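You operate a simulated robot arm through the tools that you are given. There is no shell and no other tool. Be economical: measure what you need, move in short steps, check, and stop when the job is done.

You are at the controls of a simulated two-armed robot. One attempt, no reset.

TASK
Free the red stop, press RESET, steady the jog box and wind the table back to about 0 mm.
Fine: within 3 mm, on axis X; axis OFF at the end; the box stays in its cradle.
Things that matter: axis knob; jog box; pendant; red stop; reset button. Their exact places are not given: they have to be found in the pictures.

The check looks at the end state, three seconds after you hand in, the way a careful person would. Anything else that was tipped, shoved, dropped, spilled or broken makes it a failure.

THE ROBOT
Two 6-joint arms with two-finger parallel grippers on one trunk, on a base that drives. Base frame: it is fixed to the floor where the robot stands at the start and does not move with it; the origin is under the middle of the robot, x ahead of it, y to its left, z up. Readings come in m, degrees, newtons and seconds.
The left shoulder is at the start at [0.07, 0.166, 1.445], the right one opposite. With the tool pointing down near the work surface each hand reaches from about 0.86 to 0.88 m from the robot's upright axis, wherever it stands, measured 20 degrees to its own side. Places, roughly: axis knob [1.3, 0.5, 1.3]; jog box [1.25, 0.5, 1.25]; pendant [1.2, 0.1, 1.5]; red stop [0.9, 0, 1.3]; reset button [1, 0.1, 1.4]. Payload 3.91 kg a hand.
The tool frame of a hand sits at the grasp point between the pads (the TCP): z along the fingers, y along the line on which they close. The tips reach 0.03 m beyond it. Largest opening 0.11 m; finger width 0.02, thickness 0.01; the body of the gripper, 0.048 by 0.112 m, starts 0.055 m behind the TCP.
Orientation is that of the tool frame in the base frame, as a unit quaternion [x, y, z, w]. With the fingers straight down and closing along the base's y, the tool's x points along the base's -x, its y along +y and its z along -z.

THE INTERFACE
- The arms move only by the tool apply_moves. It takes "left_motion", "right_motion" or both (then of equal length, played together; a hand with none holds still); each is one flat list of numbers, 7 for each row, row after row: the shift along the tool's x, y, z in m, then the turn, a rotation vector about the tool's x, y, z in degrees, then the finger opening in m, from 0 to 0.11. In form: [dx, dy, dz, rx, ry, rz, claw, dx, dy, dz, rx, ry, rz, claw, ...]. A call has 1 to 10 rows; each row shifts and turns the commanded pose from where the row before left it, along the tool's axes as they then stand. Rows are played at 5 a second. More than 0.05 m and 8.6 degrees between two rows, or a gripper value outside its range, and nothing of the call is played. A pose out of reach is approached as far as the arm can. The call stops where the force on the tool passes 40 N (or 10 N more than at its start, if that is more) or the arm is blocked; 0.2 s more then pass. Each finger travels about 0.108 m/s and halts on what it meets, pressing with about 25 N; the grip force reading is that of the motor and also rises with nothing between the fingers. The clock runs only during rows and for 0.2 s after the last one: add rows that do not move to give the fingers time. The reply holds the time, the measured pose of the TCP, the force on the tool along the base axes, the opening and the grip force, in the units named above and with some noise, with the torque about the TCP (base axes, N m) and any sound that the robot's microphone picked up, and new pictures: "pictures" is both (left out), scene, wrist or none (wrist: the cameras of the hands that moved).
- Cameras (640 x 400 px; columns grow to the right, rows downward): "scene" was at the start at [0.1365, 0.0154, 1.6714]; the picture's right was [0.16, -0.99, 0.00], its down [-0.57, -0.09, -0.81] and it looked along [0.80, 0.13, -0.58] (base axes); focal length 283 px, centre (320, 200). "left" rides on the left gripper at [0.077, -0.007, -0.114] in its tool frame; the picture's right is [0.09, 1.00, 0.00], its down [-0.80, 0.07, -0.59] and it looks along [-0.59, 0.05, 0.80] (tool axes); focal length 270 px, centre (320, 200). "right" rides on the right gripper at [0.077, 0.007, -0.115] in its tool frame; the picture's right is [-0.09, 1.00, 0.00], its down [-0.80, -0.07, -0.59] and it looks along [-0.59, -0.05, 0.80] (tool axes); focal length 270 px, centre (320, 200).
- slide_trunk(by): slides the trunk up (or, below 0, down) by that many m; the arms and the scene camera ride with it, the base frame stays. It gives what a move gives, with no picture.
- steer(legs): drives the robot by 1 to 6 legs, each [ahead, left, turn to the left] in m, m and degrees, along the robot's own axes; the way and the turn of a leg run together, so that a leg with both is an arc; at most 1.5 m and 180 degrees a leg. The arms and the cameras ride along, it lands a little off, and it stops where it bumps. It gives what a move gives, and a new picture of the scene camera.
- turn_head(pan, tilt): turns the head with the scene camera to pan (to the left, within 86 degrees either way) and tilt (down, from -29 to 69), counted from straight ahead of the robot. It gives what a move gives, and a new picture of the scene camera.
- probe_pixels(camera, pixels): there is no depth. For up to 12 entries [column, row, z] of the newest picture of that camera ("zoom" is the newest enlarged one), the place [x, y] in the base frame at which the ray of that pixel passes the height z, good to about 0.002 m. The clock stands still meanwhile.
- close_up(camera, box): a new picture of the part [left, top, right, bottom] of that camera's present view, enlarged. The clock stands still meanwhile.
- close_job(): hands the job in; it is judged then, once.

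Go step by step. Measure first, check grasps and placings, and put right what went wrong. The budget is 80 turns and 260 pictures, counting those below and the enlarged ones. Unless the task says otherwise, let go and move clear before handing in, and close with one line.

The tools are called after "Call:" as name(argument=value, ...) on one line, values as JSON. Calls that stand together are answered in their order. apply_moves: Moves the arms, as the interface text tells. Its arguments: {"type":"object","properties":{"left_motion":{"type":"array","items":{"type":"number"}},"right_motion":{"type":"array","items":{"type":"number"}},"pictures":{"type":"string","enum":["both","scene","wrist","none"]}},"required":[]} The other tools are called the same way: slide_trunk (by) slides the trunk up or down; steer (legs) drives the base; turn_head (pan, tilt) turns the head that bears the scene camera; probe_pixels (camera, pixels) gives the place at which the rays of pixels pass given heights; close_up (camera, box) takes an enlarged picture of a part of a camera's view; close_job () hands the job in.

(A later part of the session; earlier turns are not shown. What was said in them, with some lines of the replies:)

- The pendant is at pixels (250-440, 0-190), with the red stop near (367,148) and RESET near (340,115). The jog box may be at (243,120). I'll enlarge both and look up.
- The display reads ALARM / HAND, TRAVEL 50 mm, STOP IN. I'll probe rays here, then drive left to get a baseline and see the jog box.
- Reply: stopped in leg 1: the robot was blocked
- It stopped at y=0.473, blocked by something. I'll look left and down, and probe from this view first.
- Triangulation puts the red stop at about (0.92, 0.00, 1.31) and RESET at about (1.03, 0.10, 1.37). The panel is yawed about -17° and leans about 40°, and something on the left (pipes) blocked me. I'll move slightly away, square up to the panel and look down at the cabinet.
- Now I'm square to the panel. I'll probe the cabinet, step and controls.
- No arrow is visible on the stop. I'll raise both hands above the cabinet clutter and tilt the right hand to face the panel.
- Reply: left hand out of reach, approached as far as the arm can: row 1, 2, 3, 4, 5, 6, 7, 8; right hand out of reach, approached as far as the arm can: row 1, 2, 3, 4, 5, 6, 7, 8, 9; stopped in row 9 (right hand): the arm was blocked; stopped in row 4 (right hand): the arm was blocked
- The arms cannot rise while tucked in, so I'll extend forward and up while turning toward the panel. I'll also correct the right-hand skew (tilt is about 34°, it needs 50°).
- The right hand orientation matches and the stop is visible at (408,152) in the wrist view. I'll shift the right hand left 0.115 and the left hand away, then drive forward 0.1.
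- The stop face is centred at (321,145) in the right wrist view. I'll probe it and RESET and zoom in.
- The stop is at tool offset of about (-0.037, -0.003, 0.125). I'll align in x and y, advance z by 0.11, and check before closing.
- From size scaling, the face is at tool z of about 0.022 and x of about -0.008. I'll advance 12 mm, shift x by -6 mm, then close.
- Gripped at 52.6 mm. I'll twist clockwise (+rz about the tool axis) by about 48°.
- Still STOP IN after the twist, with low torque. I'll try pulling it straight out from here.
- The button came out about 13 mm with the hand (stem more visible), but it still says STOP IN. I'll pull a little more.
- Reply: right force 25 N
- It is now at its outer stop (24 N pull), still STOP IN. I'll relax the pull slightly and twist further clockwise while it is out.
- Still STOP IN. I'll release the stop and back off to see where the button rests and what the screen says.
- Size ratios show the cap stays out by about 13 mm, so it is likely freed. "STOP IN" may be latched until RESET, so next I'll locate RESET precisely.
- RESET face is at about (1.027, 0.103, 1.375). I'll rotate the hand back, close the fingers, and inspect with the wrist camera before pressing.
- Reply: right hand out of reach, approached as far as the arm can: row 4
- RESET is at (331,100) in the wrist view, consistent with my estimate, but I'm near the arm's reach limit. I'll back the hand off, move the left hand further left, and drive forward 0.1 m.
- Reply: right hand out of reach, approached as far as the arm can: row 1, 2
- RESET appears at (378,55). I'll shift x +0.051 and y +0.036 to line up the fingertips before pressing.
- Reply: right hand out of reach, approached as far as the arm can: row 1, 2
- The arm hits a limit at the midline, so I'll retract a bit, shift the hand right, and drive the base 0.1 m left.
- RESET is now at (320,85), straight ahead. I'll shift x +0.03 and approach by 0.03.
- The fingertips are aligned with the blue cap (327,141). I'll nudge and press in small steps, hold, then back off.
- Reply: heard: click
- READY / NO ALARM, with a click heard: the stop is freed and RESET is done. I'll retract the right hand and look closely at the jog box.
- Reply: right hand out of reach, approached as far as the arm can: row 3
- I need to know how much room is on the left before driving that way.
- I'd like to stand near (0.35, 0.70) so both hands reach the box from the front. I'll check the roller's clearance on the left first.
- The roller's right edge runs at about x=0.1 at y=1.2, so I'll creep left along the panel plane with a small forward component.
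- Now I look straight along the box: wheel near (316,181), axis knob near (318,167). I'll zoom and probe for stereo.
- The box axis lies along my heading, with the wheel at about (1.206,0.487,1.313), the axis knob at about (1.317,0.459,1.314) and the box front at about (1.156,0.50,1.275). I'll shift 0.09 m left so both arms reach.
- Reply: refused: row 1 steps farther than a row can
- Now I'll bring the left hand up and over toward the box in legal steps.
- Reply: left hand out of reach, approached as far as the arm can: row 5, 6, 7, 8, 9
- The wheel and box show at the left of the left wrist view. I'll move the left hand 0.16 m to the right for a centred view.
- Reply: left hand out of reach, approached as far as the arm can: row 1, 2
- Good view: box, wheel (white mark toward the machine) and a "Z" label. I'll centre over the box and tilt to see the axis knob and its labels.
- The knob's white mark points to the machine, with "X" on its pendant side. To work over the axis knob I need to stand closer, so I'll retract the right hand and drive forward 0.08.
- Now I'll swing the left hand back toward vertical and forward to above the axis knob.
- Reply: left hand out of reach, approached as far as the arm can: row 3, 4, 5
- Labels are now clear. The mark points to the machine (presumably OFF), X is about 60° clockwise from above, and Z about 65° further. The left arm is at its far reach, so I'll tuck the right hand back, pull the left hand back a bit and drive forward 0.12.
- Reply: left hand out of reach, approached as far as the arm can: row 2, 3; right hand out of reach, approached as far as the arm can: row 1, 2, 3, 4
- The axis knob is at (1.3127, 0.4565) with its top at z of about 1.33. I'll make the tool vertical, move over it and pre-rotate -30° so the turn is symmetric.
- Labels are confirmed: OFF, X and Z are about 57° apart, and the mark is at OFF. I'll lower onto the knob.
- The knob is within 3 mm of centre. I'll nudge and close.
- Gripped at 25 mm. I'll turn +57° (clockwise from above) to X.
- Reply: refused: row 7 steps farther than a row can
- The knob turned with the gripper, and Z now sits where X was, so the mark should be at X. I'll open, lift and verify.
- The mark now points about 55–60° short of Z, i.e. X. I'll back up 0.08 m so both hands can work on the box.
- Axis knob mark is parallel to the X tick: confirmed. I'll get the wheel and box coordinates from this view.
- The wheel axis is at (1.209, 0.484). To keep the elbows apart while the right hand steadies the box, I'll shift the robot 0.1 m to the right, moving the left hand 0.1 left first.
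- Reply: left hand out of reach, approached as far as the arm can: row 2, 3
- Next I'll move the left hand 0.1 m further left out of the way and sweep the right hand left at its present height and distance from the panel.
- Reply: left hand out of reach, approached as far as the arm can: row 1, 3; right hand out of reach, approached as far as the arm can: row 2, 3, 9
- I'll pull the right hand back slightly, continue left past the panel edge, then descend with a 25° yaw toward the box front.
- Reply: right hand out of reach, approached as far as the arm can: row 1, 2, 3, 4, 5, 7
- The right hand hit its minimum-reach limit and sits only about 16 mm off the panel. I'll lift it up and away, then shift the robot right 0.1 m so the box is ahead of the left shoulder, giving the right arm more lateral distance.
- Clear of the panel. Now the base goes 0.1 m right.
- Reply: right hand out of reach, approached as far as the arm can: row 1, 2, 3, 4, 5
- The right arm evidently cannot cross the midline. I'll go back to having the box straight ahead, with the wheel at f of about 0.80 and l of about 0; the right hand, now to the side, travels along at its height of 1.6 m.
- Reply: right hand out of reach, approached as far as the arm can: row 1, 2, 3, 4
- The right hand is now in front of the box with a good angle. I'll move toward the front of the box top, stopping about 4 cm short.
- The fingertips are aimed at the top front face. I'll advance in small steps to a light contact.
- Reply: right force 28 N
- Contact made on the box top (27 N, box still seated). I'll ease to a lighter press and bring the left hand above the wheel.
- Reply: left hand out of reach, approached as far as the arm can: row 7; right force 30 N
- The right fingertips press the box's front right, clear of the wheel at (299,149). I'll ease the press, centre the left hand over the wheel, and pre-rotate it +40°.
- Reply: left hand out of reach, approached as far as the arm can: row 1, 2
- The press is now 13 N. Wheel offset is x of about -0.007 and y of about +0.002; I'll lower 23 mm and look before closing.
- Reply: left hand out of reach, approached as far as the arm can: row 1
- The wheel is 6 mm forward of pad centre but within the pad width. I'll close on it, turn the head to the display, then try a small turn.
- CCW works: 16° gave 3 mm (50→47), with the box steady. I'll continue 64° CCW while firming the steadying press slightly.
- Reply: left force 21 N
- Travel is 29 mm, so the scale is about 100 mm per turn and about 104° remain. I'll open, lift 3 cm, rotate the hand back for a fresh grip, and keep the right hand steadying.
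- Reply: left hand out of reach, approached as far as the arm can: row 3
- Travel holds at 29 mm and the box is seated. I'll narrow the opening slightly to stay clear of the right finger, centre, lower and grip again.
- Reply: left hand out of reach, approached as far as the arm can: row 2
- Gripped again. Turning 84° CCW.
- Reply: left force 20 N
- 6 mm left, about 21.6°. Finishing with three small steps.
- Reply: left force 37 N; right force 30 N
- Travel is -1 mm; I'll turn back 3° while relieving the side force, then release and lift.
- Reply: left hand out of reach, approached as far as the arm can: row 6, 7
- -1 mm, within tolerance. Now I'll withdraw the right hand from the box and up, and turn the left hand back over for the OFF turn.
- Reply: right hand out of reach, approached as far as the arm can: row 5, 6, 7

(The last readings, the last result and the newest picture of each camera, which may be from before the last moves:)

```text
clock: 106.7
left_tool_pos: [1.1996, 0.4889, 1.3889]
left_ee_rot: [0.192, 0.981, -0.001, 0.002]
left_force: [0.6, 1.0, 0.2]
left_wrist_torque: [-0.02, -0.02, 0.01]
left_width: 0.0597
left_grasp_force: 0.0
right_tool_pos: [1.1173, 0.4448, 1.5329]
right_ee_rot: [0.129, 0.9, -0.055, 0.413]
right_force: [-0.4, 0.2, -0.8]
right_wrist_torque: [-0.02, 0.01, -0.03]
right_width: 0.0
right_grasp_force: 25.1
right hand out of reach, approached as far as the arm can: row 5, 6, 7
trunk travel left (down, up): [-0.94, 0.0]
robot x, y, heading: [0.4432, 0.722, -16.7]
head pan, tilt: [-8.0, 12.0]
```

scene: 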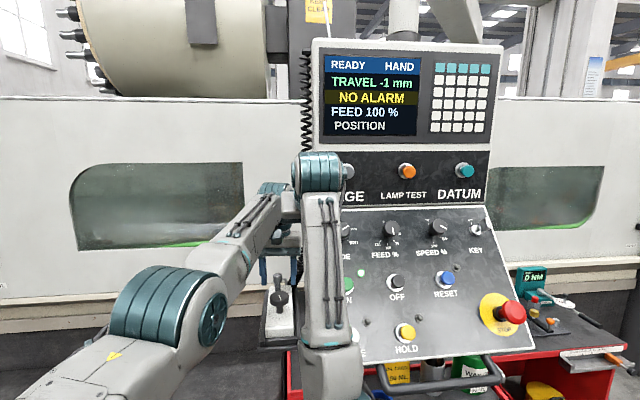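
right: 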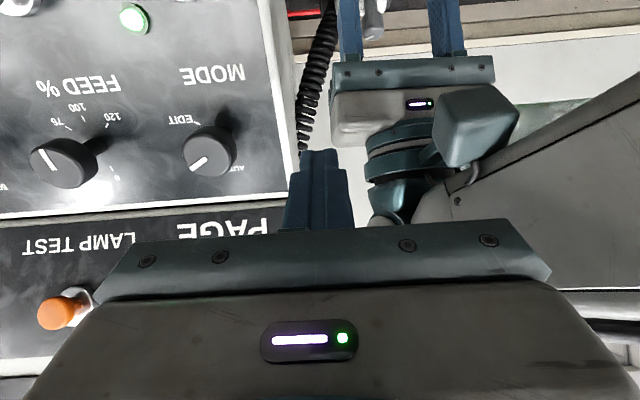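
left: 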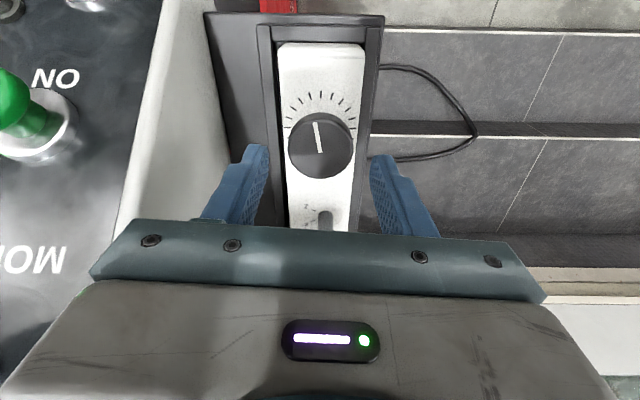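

Now I'll sweep the right hand right and back, then drive forward 0.11.

Call:
apply_moves(right_motion=[0, -0.04, -0.005, 0, 0, 0, 0, 0, -0.04, -0.005, 0, 0, 0, 0, 0, -0.04, -0.005, 0, 0, 0, 0, 0, -0.04, -0.005, 0, 0, 0, 0, 0, -0.04, -0.005, 0, 0, 0, 0, 0, -0.04, -0.01, 0, 0, 0, 0, 0, -0.04, -0.02, 0, 0, 0, 0, 0, -0.04, -0.02, 0, 0, 0, 0, 0, 0, 0, 0, 0, 0, 0], left_motion=[0, 0, 0, 0, 0, 8, 0.06, 0, 0, 0, 0, 0, 8, 0.06, 0, 0, 0, 0, 0, 8, 0.06, 0, 0, 0, 0, 0, 0, 0.06, 0, 0, 0, 0, 0, 0, 0.06, 0, 0, 0, 0, 0, 0, 0.06, 0, 0, 0, 0, 0, 0, 0.06, 0, 0, 0, 0, 0, 0, 0.06, 0, 0, 0, 0, 0, 0, 0.06], pictures="none")

Call:
steer(legs=[[0.11, 0, 0]])

Call:
apply_moves(left_motion=[0, 0, 0, 0, 0, 0, 0.06], pictures="both")

Call:
close_up(camera="left", box=[220, 80, 420, 240])

```text
clock: 108.7
left_tool_pos: [1.1985, 0.4911, 1.3907]
left_ee_rot: [0.391, 0.921, 0.0, 0.002]
left_force: [0.4, 0.3, 0.3]
left_wrist_torque: [-0.01, 0.0, 0.03]
left_width: 0.0599
left_grasp_force: 0.0
right_tool_pos: [0.9964, 0.1434, 1.5697]
right_ee_rot: [0.129, 0.899, -0.056, 0.415]
right_force: [0.1, 0.8, -0.3]
right_wrist_torque: [0.03, 0.0, 0.01]
right_width: 0.0
right_grasp_force: 24.5
right hand out of reach, approached as far as the arm can: row 4, 5, 7
trunk travel left (down, up): [-0.94, 0.0]
robot x, y, heading: [0.4434, 0.72, -16.7]
head pan, tilt: [-8.0, 12.0]
```

```text
clock: 109.9
left_tool_pos: [1.2952, 0.4606, 1.3971]
left_ee_rot: [0.391, 0.921, 0.0, 0.007]
left_force: [0.2, -0.1, 0.2]
left_wrist_torque: [0.0, -0.02, 0.0]
left_width: 0.0603
left_grasp_force: 0.1
right_tool_pos: [1.0924, 0.1145, 1.5754]
right_ee_rot: [0.129, 0.897, -0.056, 0.419]
right_force: [-0.6, -0.4, -0.5]
right_wrist_torque: [0.04, 0.0, 0.01]
right_width: 0.0
right_grasp_force: 25.4
trunk travel left (down, up): [-0.94, 0.0]
robot x, y, heading: [0.5467, 0.6901, -16.5]
head pan, tilt: [-8.0, 12.0]
```

scene: 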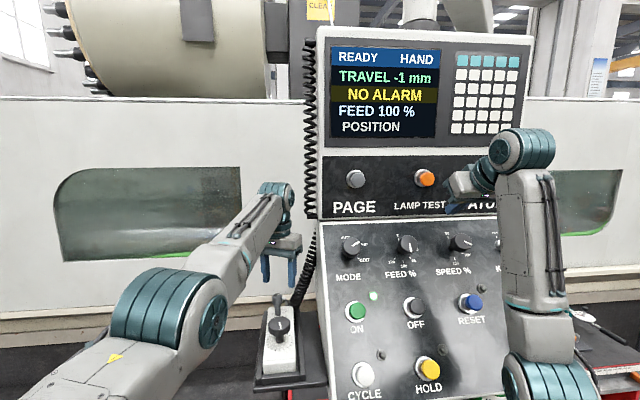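

```text
clock: 110.3
left_tool_pos: [1.3083, 0.4574, 1.3873]
left_ee_rot: [0.391, 0.92, -0.001, 0.0]
left_force: [0.5, -0.9, 0.4]
left_wrist_torque: [-0.01, 0.02, 0.01]
left_width: 0.06
left_grasp_force: 0.1
right_tool_pos: [1.1082, 0.111, 1.5672]
right_ee_rot: [0.131, 0.899, -0.056, 0.414]
right_force: [0.2, 1.1, 0.0]
right_wrist_torque: [0.01, 0.02, -0.01]
right_width: 0.0
right_grasp_force: 24.7
trunk travel left (down, up): [-0.94, 0.0]
robot x, y, heading: [0.5452, 0.6869, -16.6]
head pan, tilt: [-8.0, 12.0]
```

scene: 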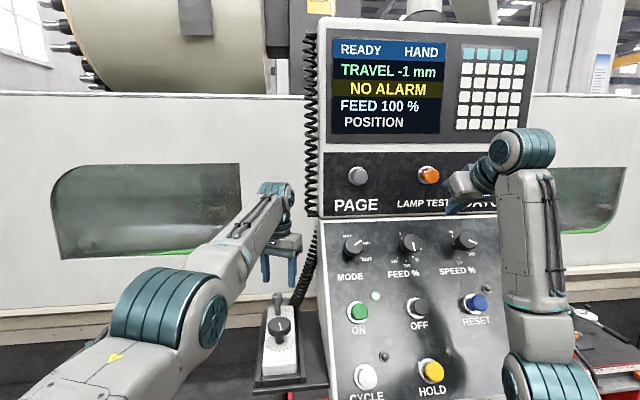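
left: 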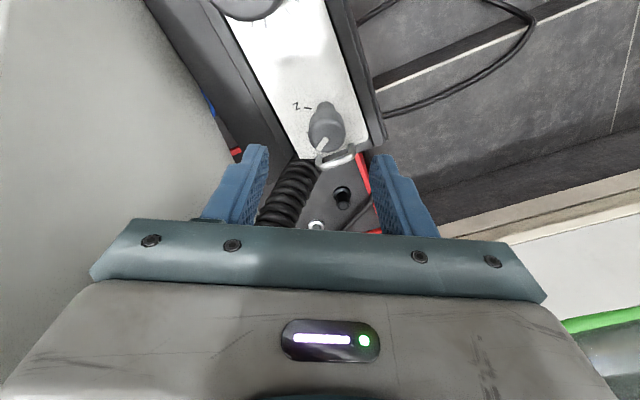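

```text
2.50 times, centred on (320, 160) of left
```

zoom: 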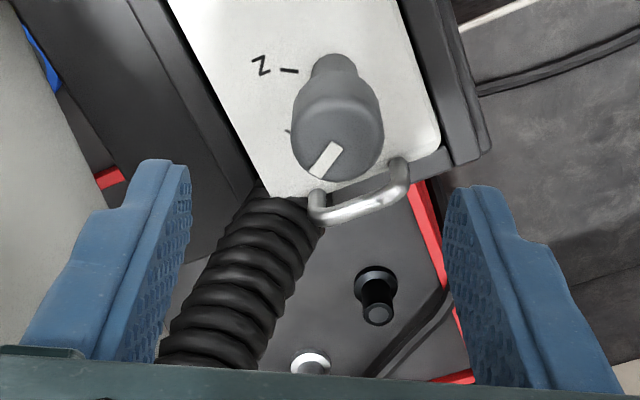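

Knob is at (327,135), travel still -1 mm. I'll shift y +4.5 mm and lower onto it.

Call:
apply_moves(left_motion=[0, 0.0045, 0.02, 0, 0, 0, 0.06, 0, 0, 0.02, 0, 0, 0, 0.06, 0, 0, 0.014, 0, 0, 0, 0.06, 0, 0, 0, 0, 0, 0, 0.06], pictures="wrist")

Call:
close_up(camera="left", box=[220, 80, 420, 240])

```text
clock: 111.3
left_tool_pos: [1.3066, 0.4605, 1.3381]
left_ee_rot: [0.39, 0.921, 0.0, 0.003]
left_force: [0.1, -0.2, -0.2]
left_wrist_torque: [0.01, 0.03, 0.02]
left_width: 0.0599
left_grasp_force: 0.1
right_tool_pos: [1.1006, 0.1129, 1.5718]
right_ee_rot: [0.129, 0.898, -0.056, 0.416]
right_force: [0.1, 0.5, 0.2]
right_wrist_torque: [0.0, -0.02, 0.0]
right_width: 0.0
right_grasp_force: 24.9
trunk travel left (down, up): [-0.94, 0.0]
robot x, y, heading: [0.5507, 0.6855, -16.6]
head pan, tilt: [-8.0, 12.0]
```

left: 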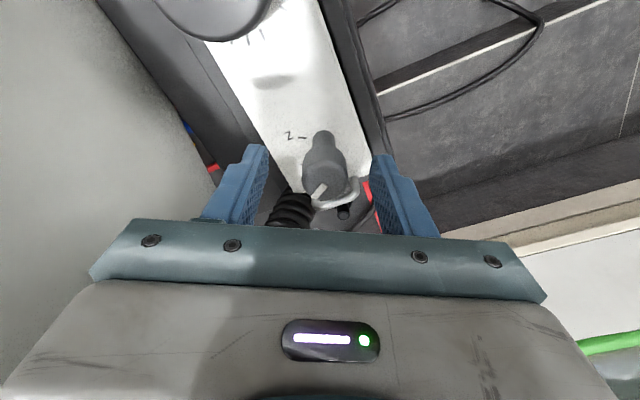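

```text
2.50 times, centred on (320, 160) of left
```

zoom: 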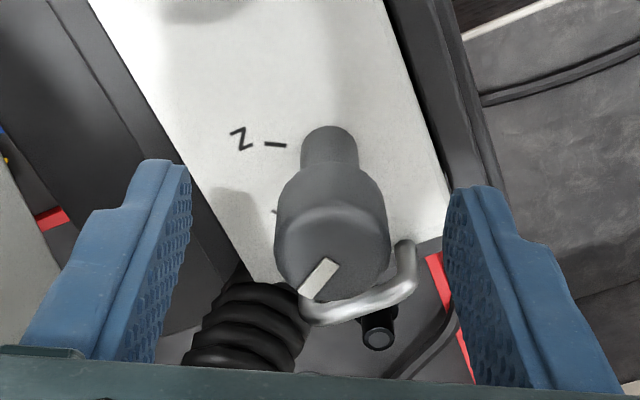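

Aligned. I'll nudge, lower 4 mm, close, and turn 58° CCW back to OFF.

Call:
apply_moves(left_motion=[0, 0.0025, 0.004, 0, 0, 0, 0.05, 0, 0, 0, 0, 0, 0, 0.03, 0, 0, 0, 0, 0, 0, 0.022, 0, 0, 0, 0, 0, 0, 0.022], pictures="none")

Call:
apply_moves(left_motion=[0, 0, 0, 0, 0, -8.3, 0.022, 0, 0, 0, 0, 0, -8.3, 0.022, 0, 0, 0, 0, 0, -8.3, 0.022, 0, 0, 0, 0, 0, -8.3, 0.022, 0, 0, 0, 0, 0, -8.3, 0.022, 0, 0, 0, 0, 0, -8.3, 0.022, 0, 0, 0, 0, 0, -8.3, 0.022, 0, 0, 0, 0, 0, 0, 0.022], pictures="both")

Call:
close_up(camera="left", box=[220, 80, 420, 240])

```text
clock: 112.3
left_tool_pos: [1.3102, 0.4631, 1.331]
left_ee_rot: [0.391, 0.92, 0.0, 0.002]
left_force: [-0.4, -0.4, 0.1]
left_wrist_torque: [-0.1, -0.07, 0.01]
left_width: 0.0251
left_grasp_force: 24.6
right_tool_pos: [1.103, 0.1112, 1.5705]
right_ee_rot: [0.129, 0.899, -0.055, 0.415]
right_force: [0.2, -0.1, -0.5]
right_wrist_torque: [0.0, -0.01, 0.04]
right_width: 0.0002
right_grasp_force: 24.9
trunk travel left (down, up): [-0.94, 0.0]
robot x, y, heading: [0.5489, 0.6877, -16.9]
head pan, tilt: [-8.0, 12.0]
```

```text
clock: 114.1
left_tool_pos: [1.3113, 0.4623, 1.3322]
left_ee_rot: [-0.106, 0.994, -0.001, 0.0]
left_force: [0.2, -0.2, 0.1]
left_wrist_torque: [0.0, -0.29, 0.02]
left_width: 0.0249
left_grasp_force: 24.9
right_tool_pos: [1.1035, 0.1114, 1.5689]
right_ee_rot: [0.13, 0.899, -0.056, 0.415]
right_force: [0.3, 0.6, -0.3]
right_wrist_torque: [-0.02, 0.0, -0.04]
right_width: 0.0
right_grasp_force: 24.9
trunk travel left (down, up): [-0.94, 0.0]
robot x, y, heading: [0.5498, 0.6879, -16.6]
head pan, tilt: [-8.0, 12.0]
```

scene: 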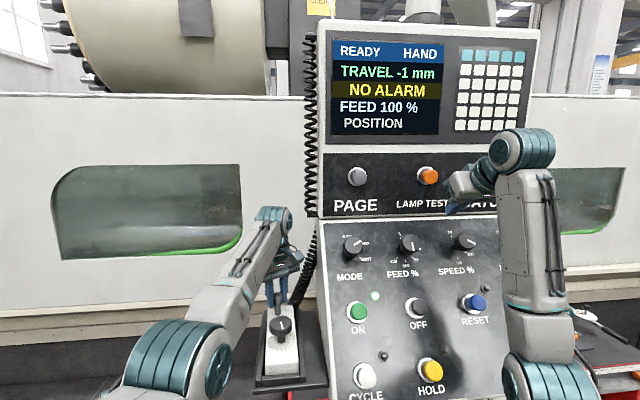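
left: 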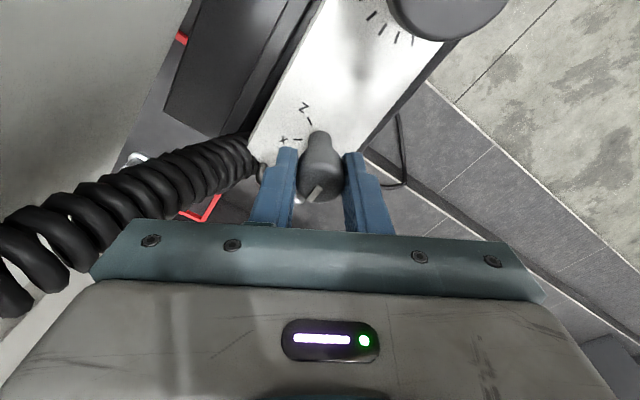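

```text
2.50 times, centred on (320, 160) of left
```

zoom: 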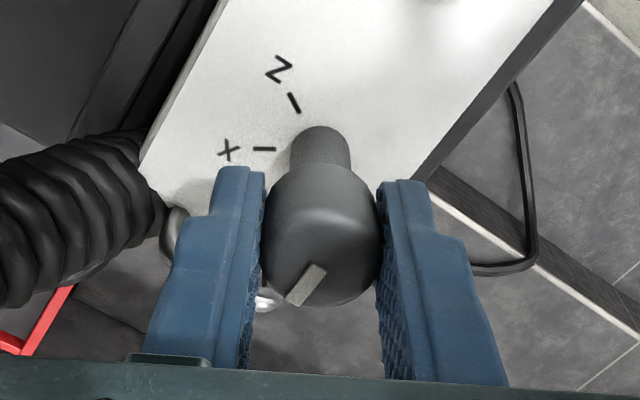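

Same appearance as the original OFF state, and travel is -1 mm. I'll release, lift clear and verify.

Call:
apply_moves(left_motion=[0, 0, 0, 0, 0, 0, 0.04, 0, 0, 0, 0, 0, 0, 0.06, 0, 0, -0.03, 0, 0, 0, 0.06, 0, 0, -0.035, 0, 0, 0, 0.06, 0, 0, 0, 0, 0, 0, 0.06], pictures="wrist")

Call:
close_up(camera="left", box=[220, 60, 420, 220])

```text
clock: 115.3
left_tool_pos: [1.308, 0.4656, 1.3975]
left_ee_rot: [-0.105, 0.994, -0.002, 0.002]
left_force: [1.1, 0.5, 0.0]
left_wrist_torque: [-0.01, 0.01, 0.0]
left_width: 0.0597
left_grasp_force: 0.0
right_tool_pos: [1.1026, 0.1127, 1.5698]
right_ee_rot: [0.13, 0.899, -0.056, 0.415]
right_force: [-0.2, 0.0, 0.6]
right_wrist_torque: [0.0, -0.02, -0.02]
right_width: 0.0001
right_grasp_force: 25.0
trunk travel left (down, up): [-0.94, 0.0]
robot x, y, heading: [0.5478, 0.6873, -16.6]
head pan, tilt: [-8.0, 12.0]
```

left: 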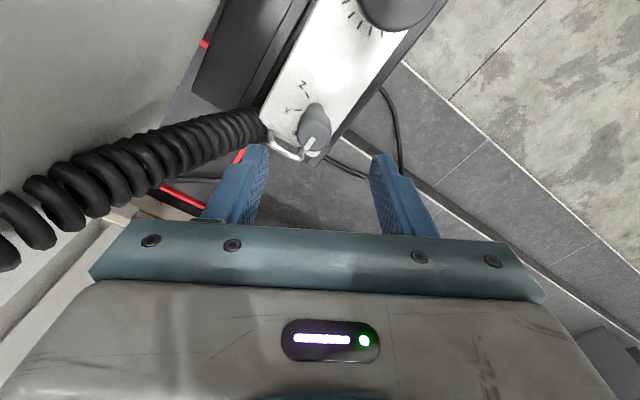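

```text
2.50 times, centred on (320, 140) of left
```

zoom: 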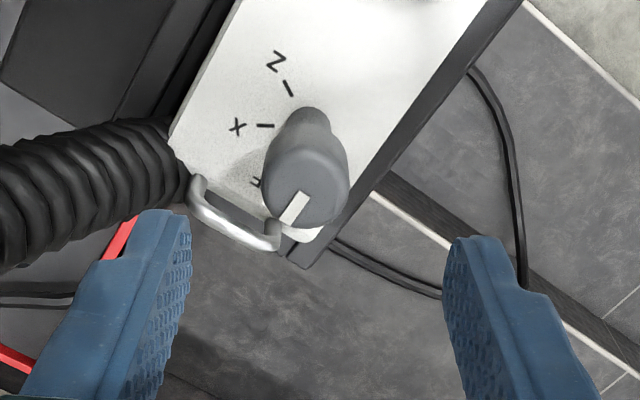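

The mark is at OFF as at the start, and the box is seated. I'll back the robot away and take a final look.

Call:
steer(legs=[[-0.18, 0, 0]])

Call:
turn_head(pan=-3, tilt=22)

Call:
close_up(camera="scene", box=[260, 20, 540, 260])

```text
clock: 116.8
left_tool_pos: [1.1404, 0.5136, 1.3949]
left_ee_rot: [-0.104, 0.995, 0.0, -0.001]
left_force: [0.7, 0.1, 0.5]
left_wrist_torque: [0.03, 0.02, -0.01]
left_width: 0.0598
left_grasp_force: 0.1
right_tool_pos: [0.9352, 0.1614, 1.5666]
right_ee_rot: [0.131, 0.899, -0.056, 0.414]
right_force: [0.0, -0.1, -0.2]
right_wrist_torque: [-0.04, 0.02, 0.01]
right_width: 0.0
right_grasp_force: 25.1
trunk travel left (down, up): [-0.94, 0.0]
robot x, y, heading: [0.377, 0.7394, -16.7]
head pan, tilt: [-8.0, 12.0]
```

scene: 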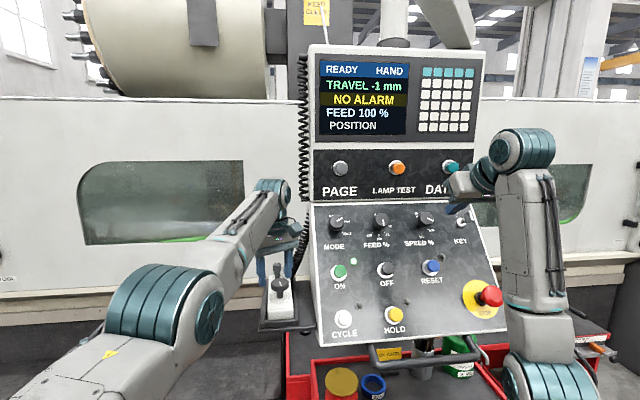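

```text
clock: 117.5
left_tool_pos: [1.1376, 0.514, 1.3965]
left_ee_rot: [-0.104, 0.995, -0.001, 0.001]
left_force: [-0.8, 0.2, 0.1]
left_wrist_torque: [0.01, 0.02, 0.0]
left_width: 0.06
left_grasp_force: 0.1
right_tool_pos: [0.933, 0.1614, 1.5692]
right_ee_rot: [0.13, 0.899, -0.056, 0.415]
right_force: [-0.2, -0.7, -0.1]
right_wrist_torque: [0.0, -0.01, 0.01]
right_width: 0.0
right_grasp_force: 25.5
trunk travel left (down, up): [-0.94, 0.0]
robot x, y, heading: [0.3749, 0.7412, -16.8]
head pan, tilt: [-3.0, 22.0]
```

scene: 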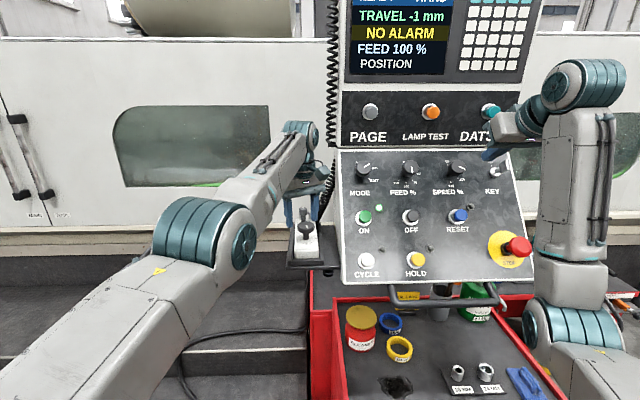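

```text
1.67 times, centred on (400, 140) of scene
```

zoom: 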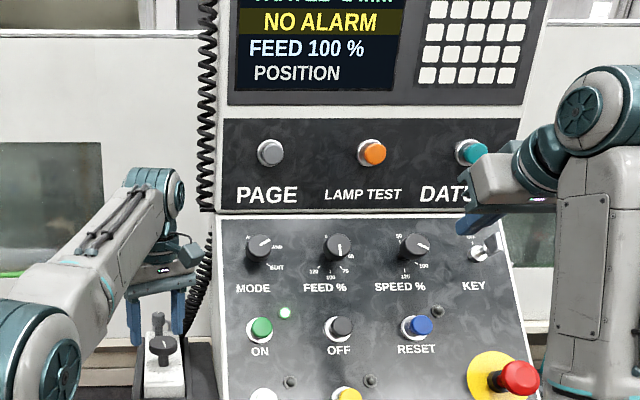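

The stop is out, the screen shows READY / NO ALARM with travel at -1 mm, the axis is OFF, the box is in its cradle, and both hands are clear. Handing in.

Call:
close_job()

```text
The job is handed in.
```

The job is handed in. The red stop is out and RESET cleared the alarm. I wound the table back on X from 50 mm to -1 mm with the right hand steadying the box. The axis knob is back at OFF, the box sits in its cradle, and both hands are clear. Early on the base bumped something on its left, probably the pipes or the foil-wrapped roller; I saw nothing out of place in the pictures afterwards.
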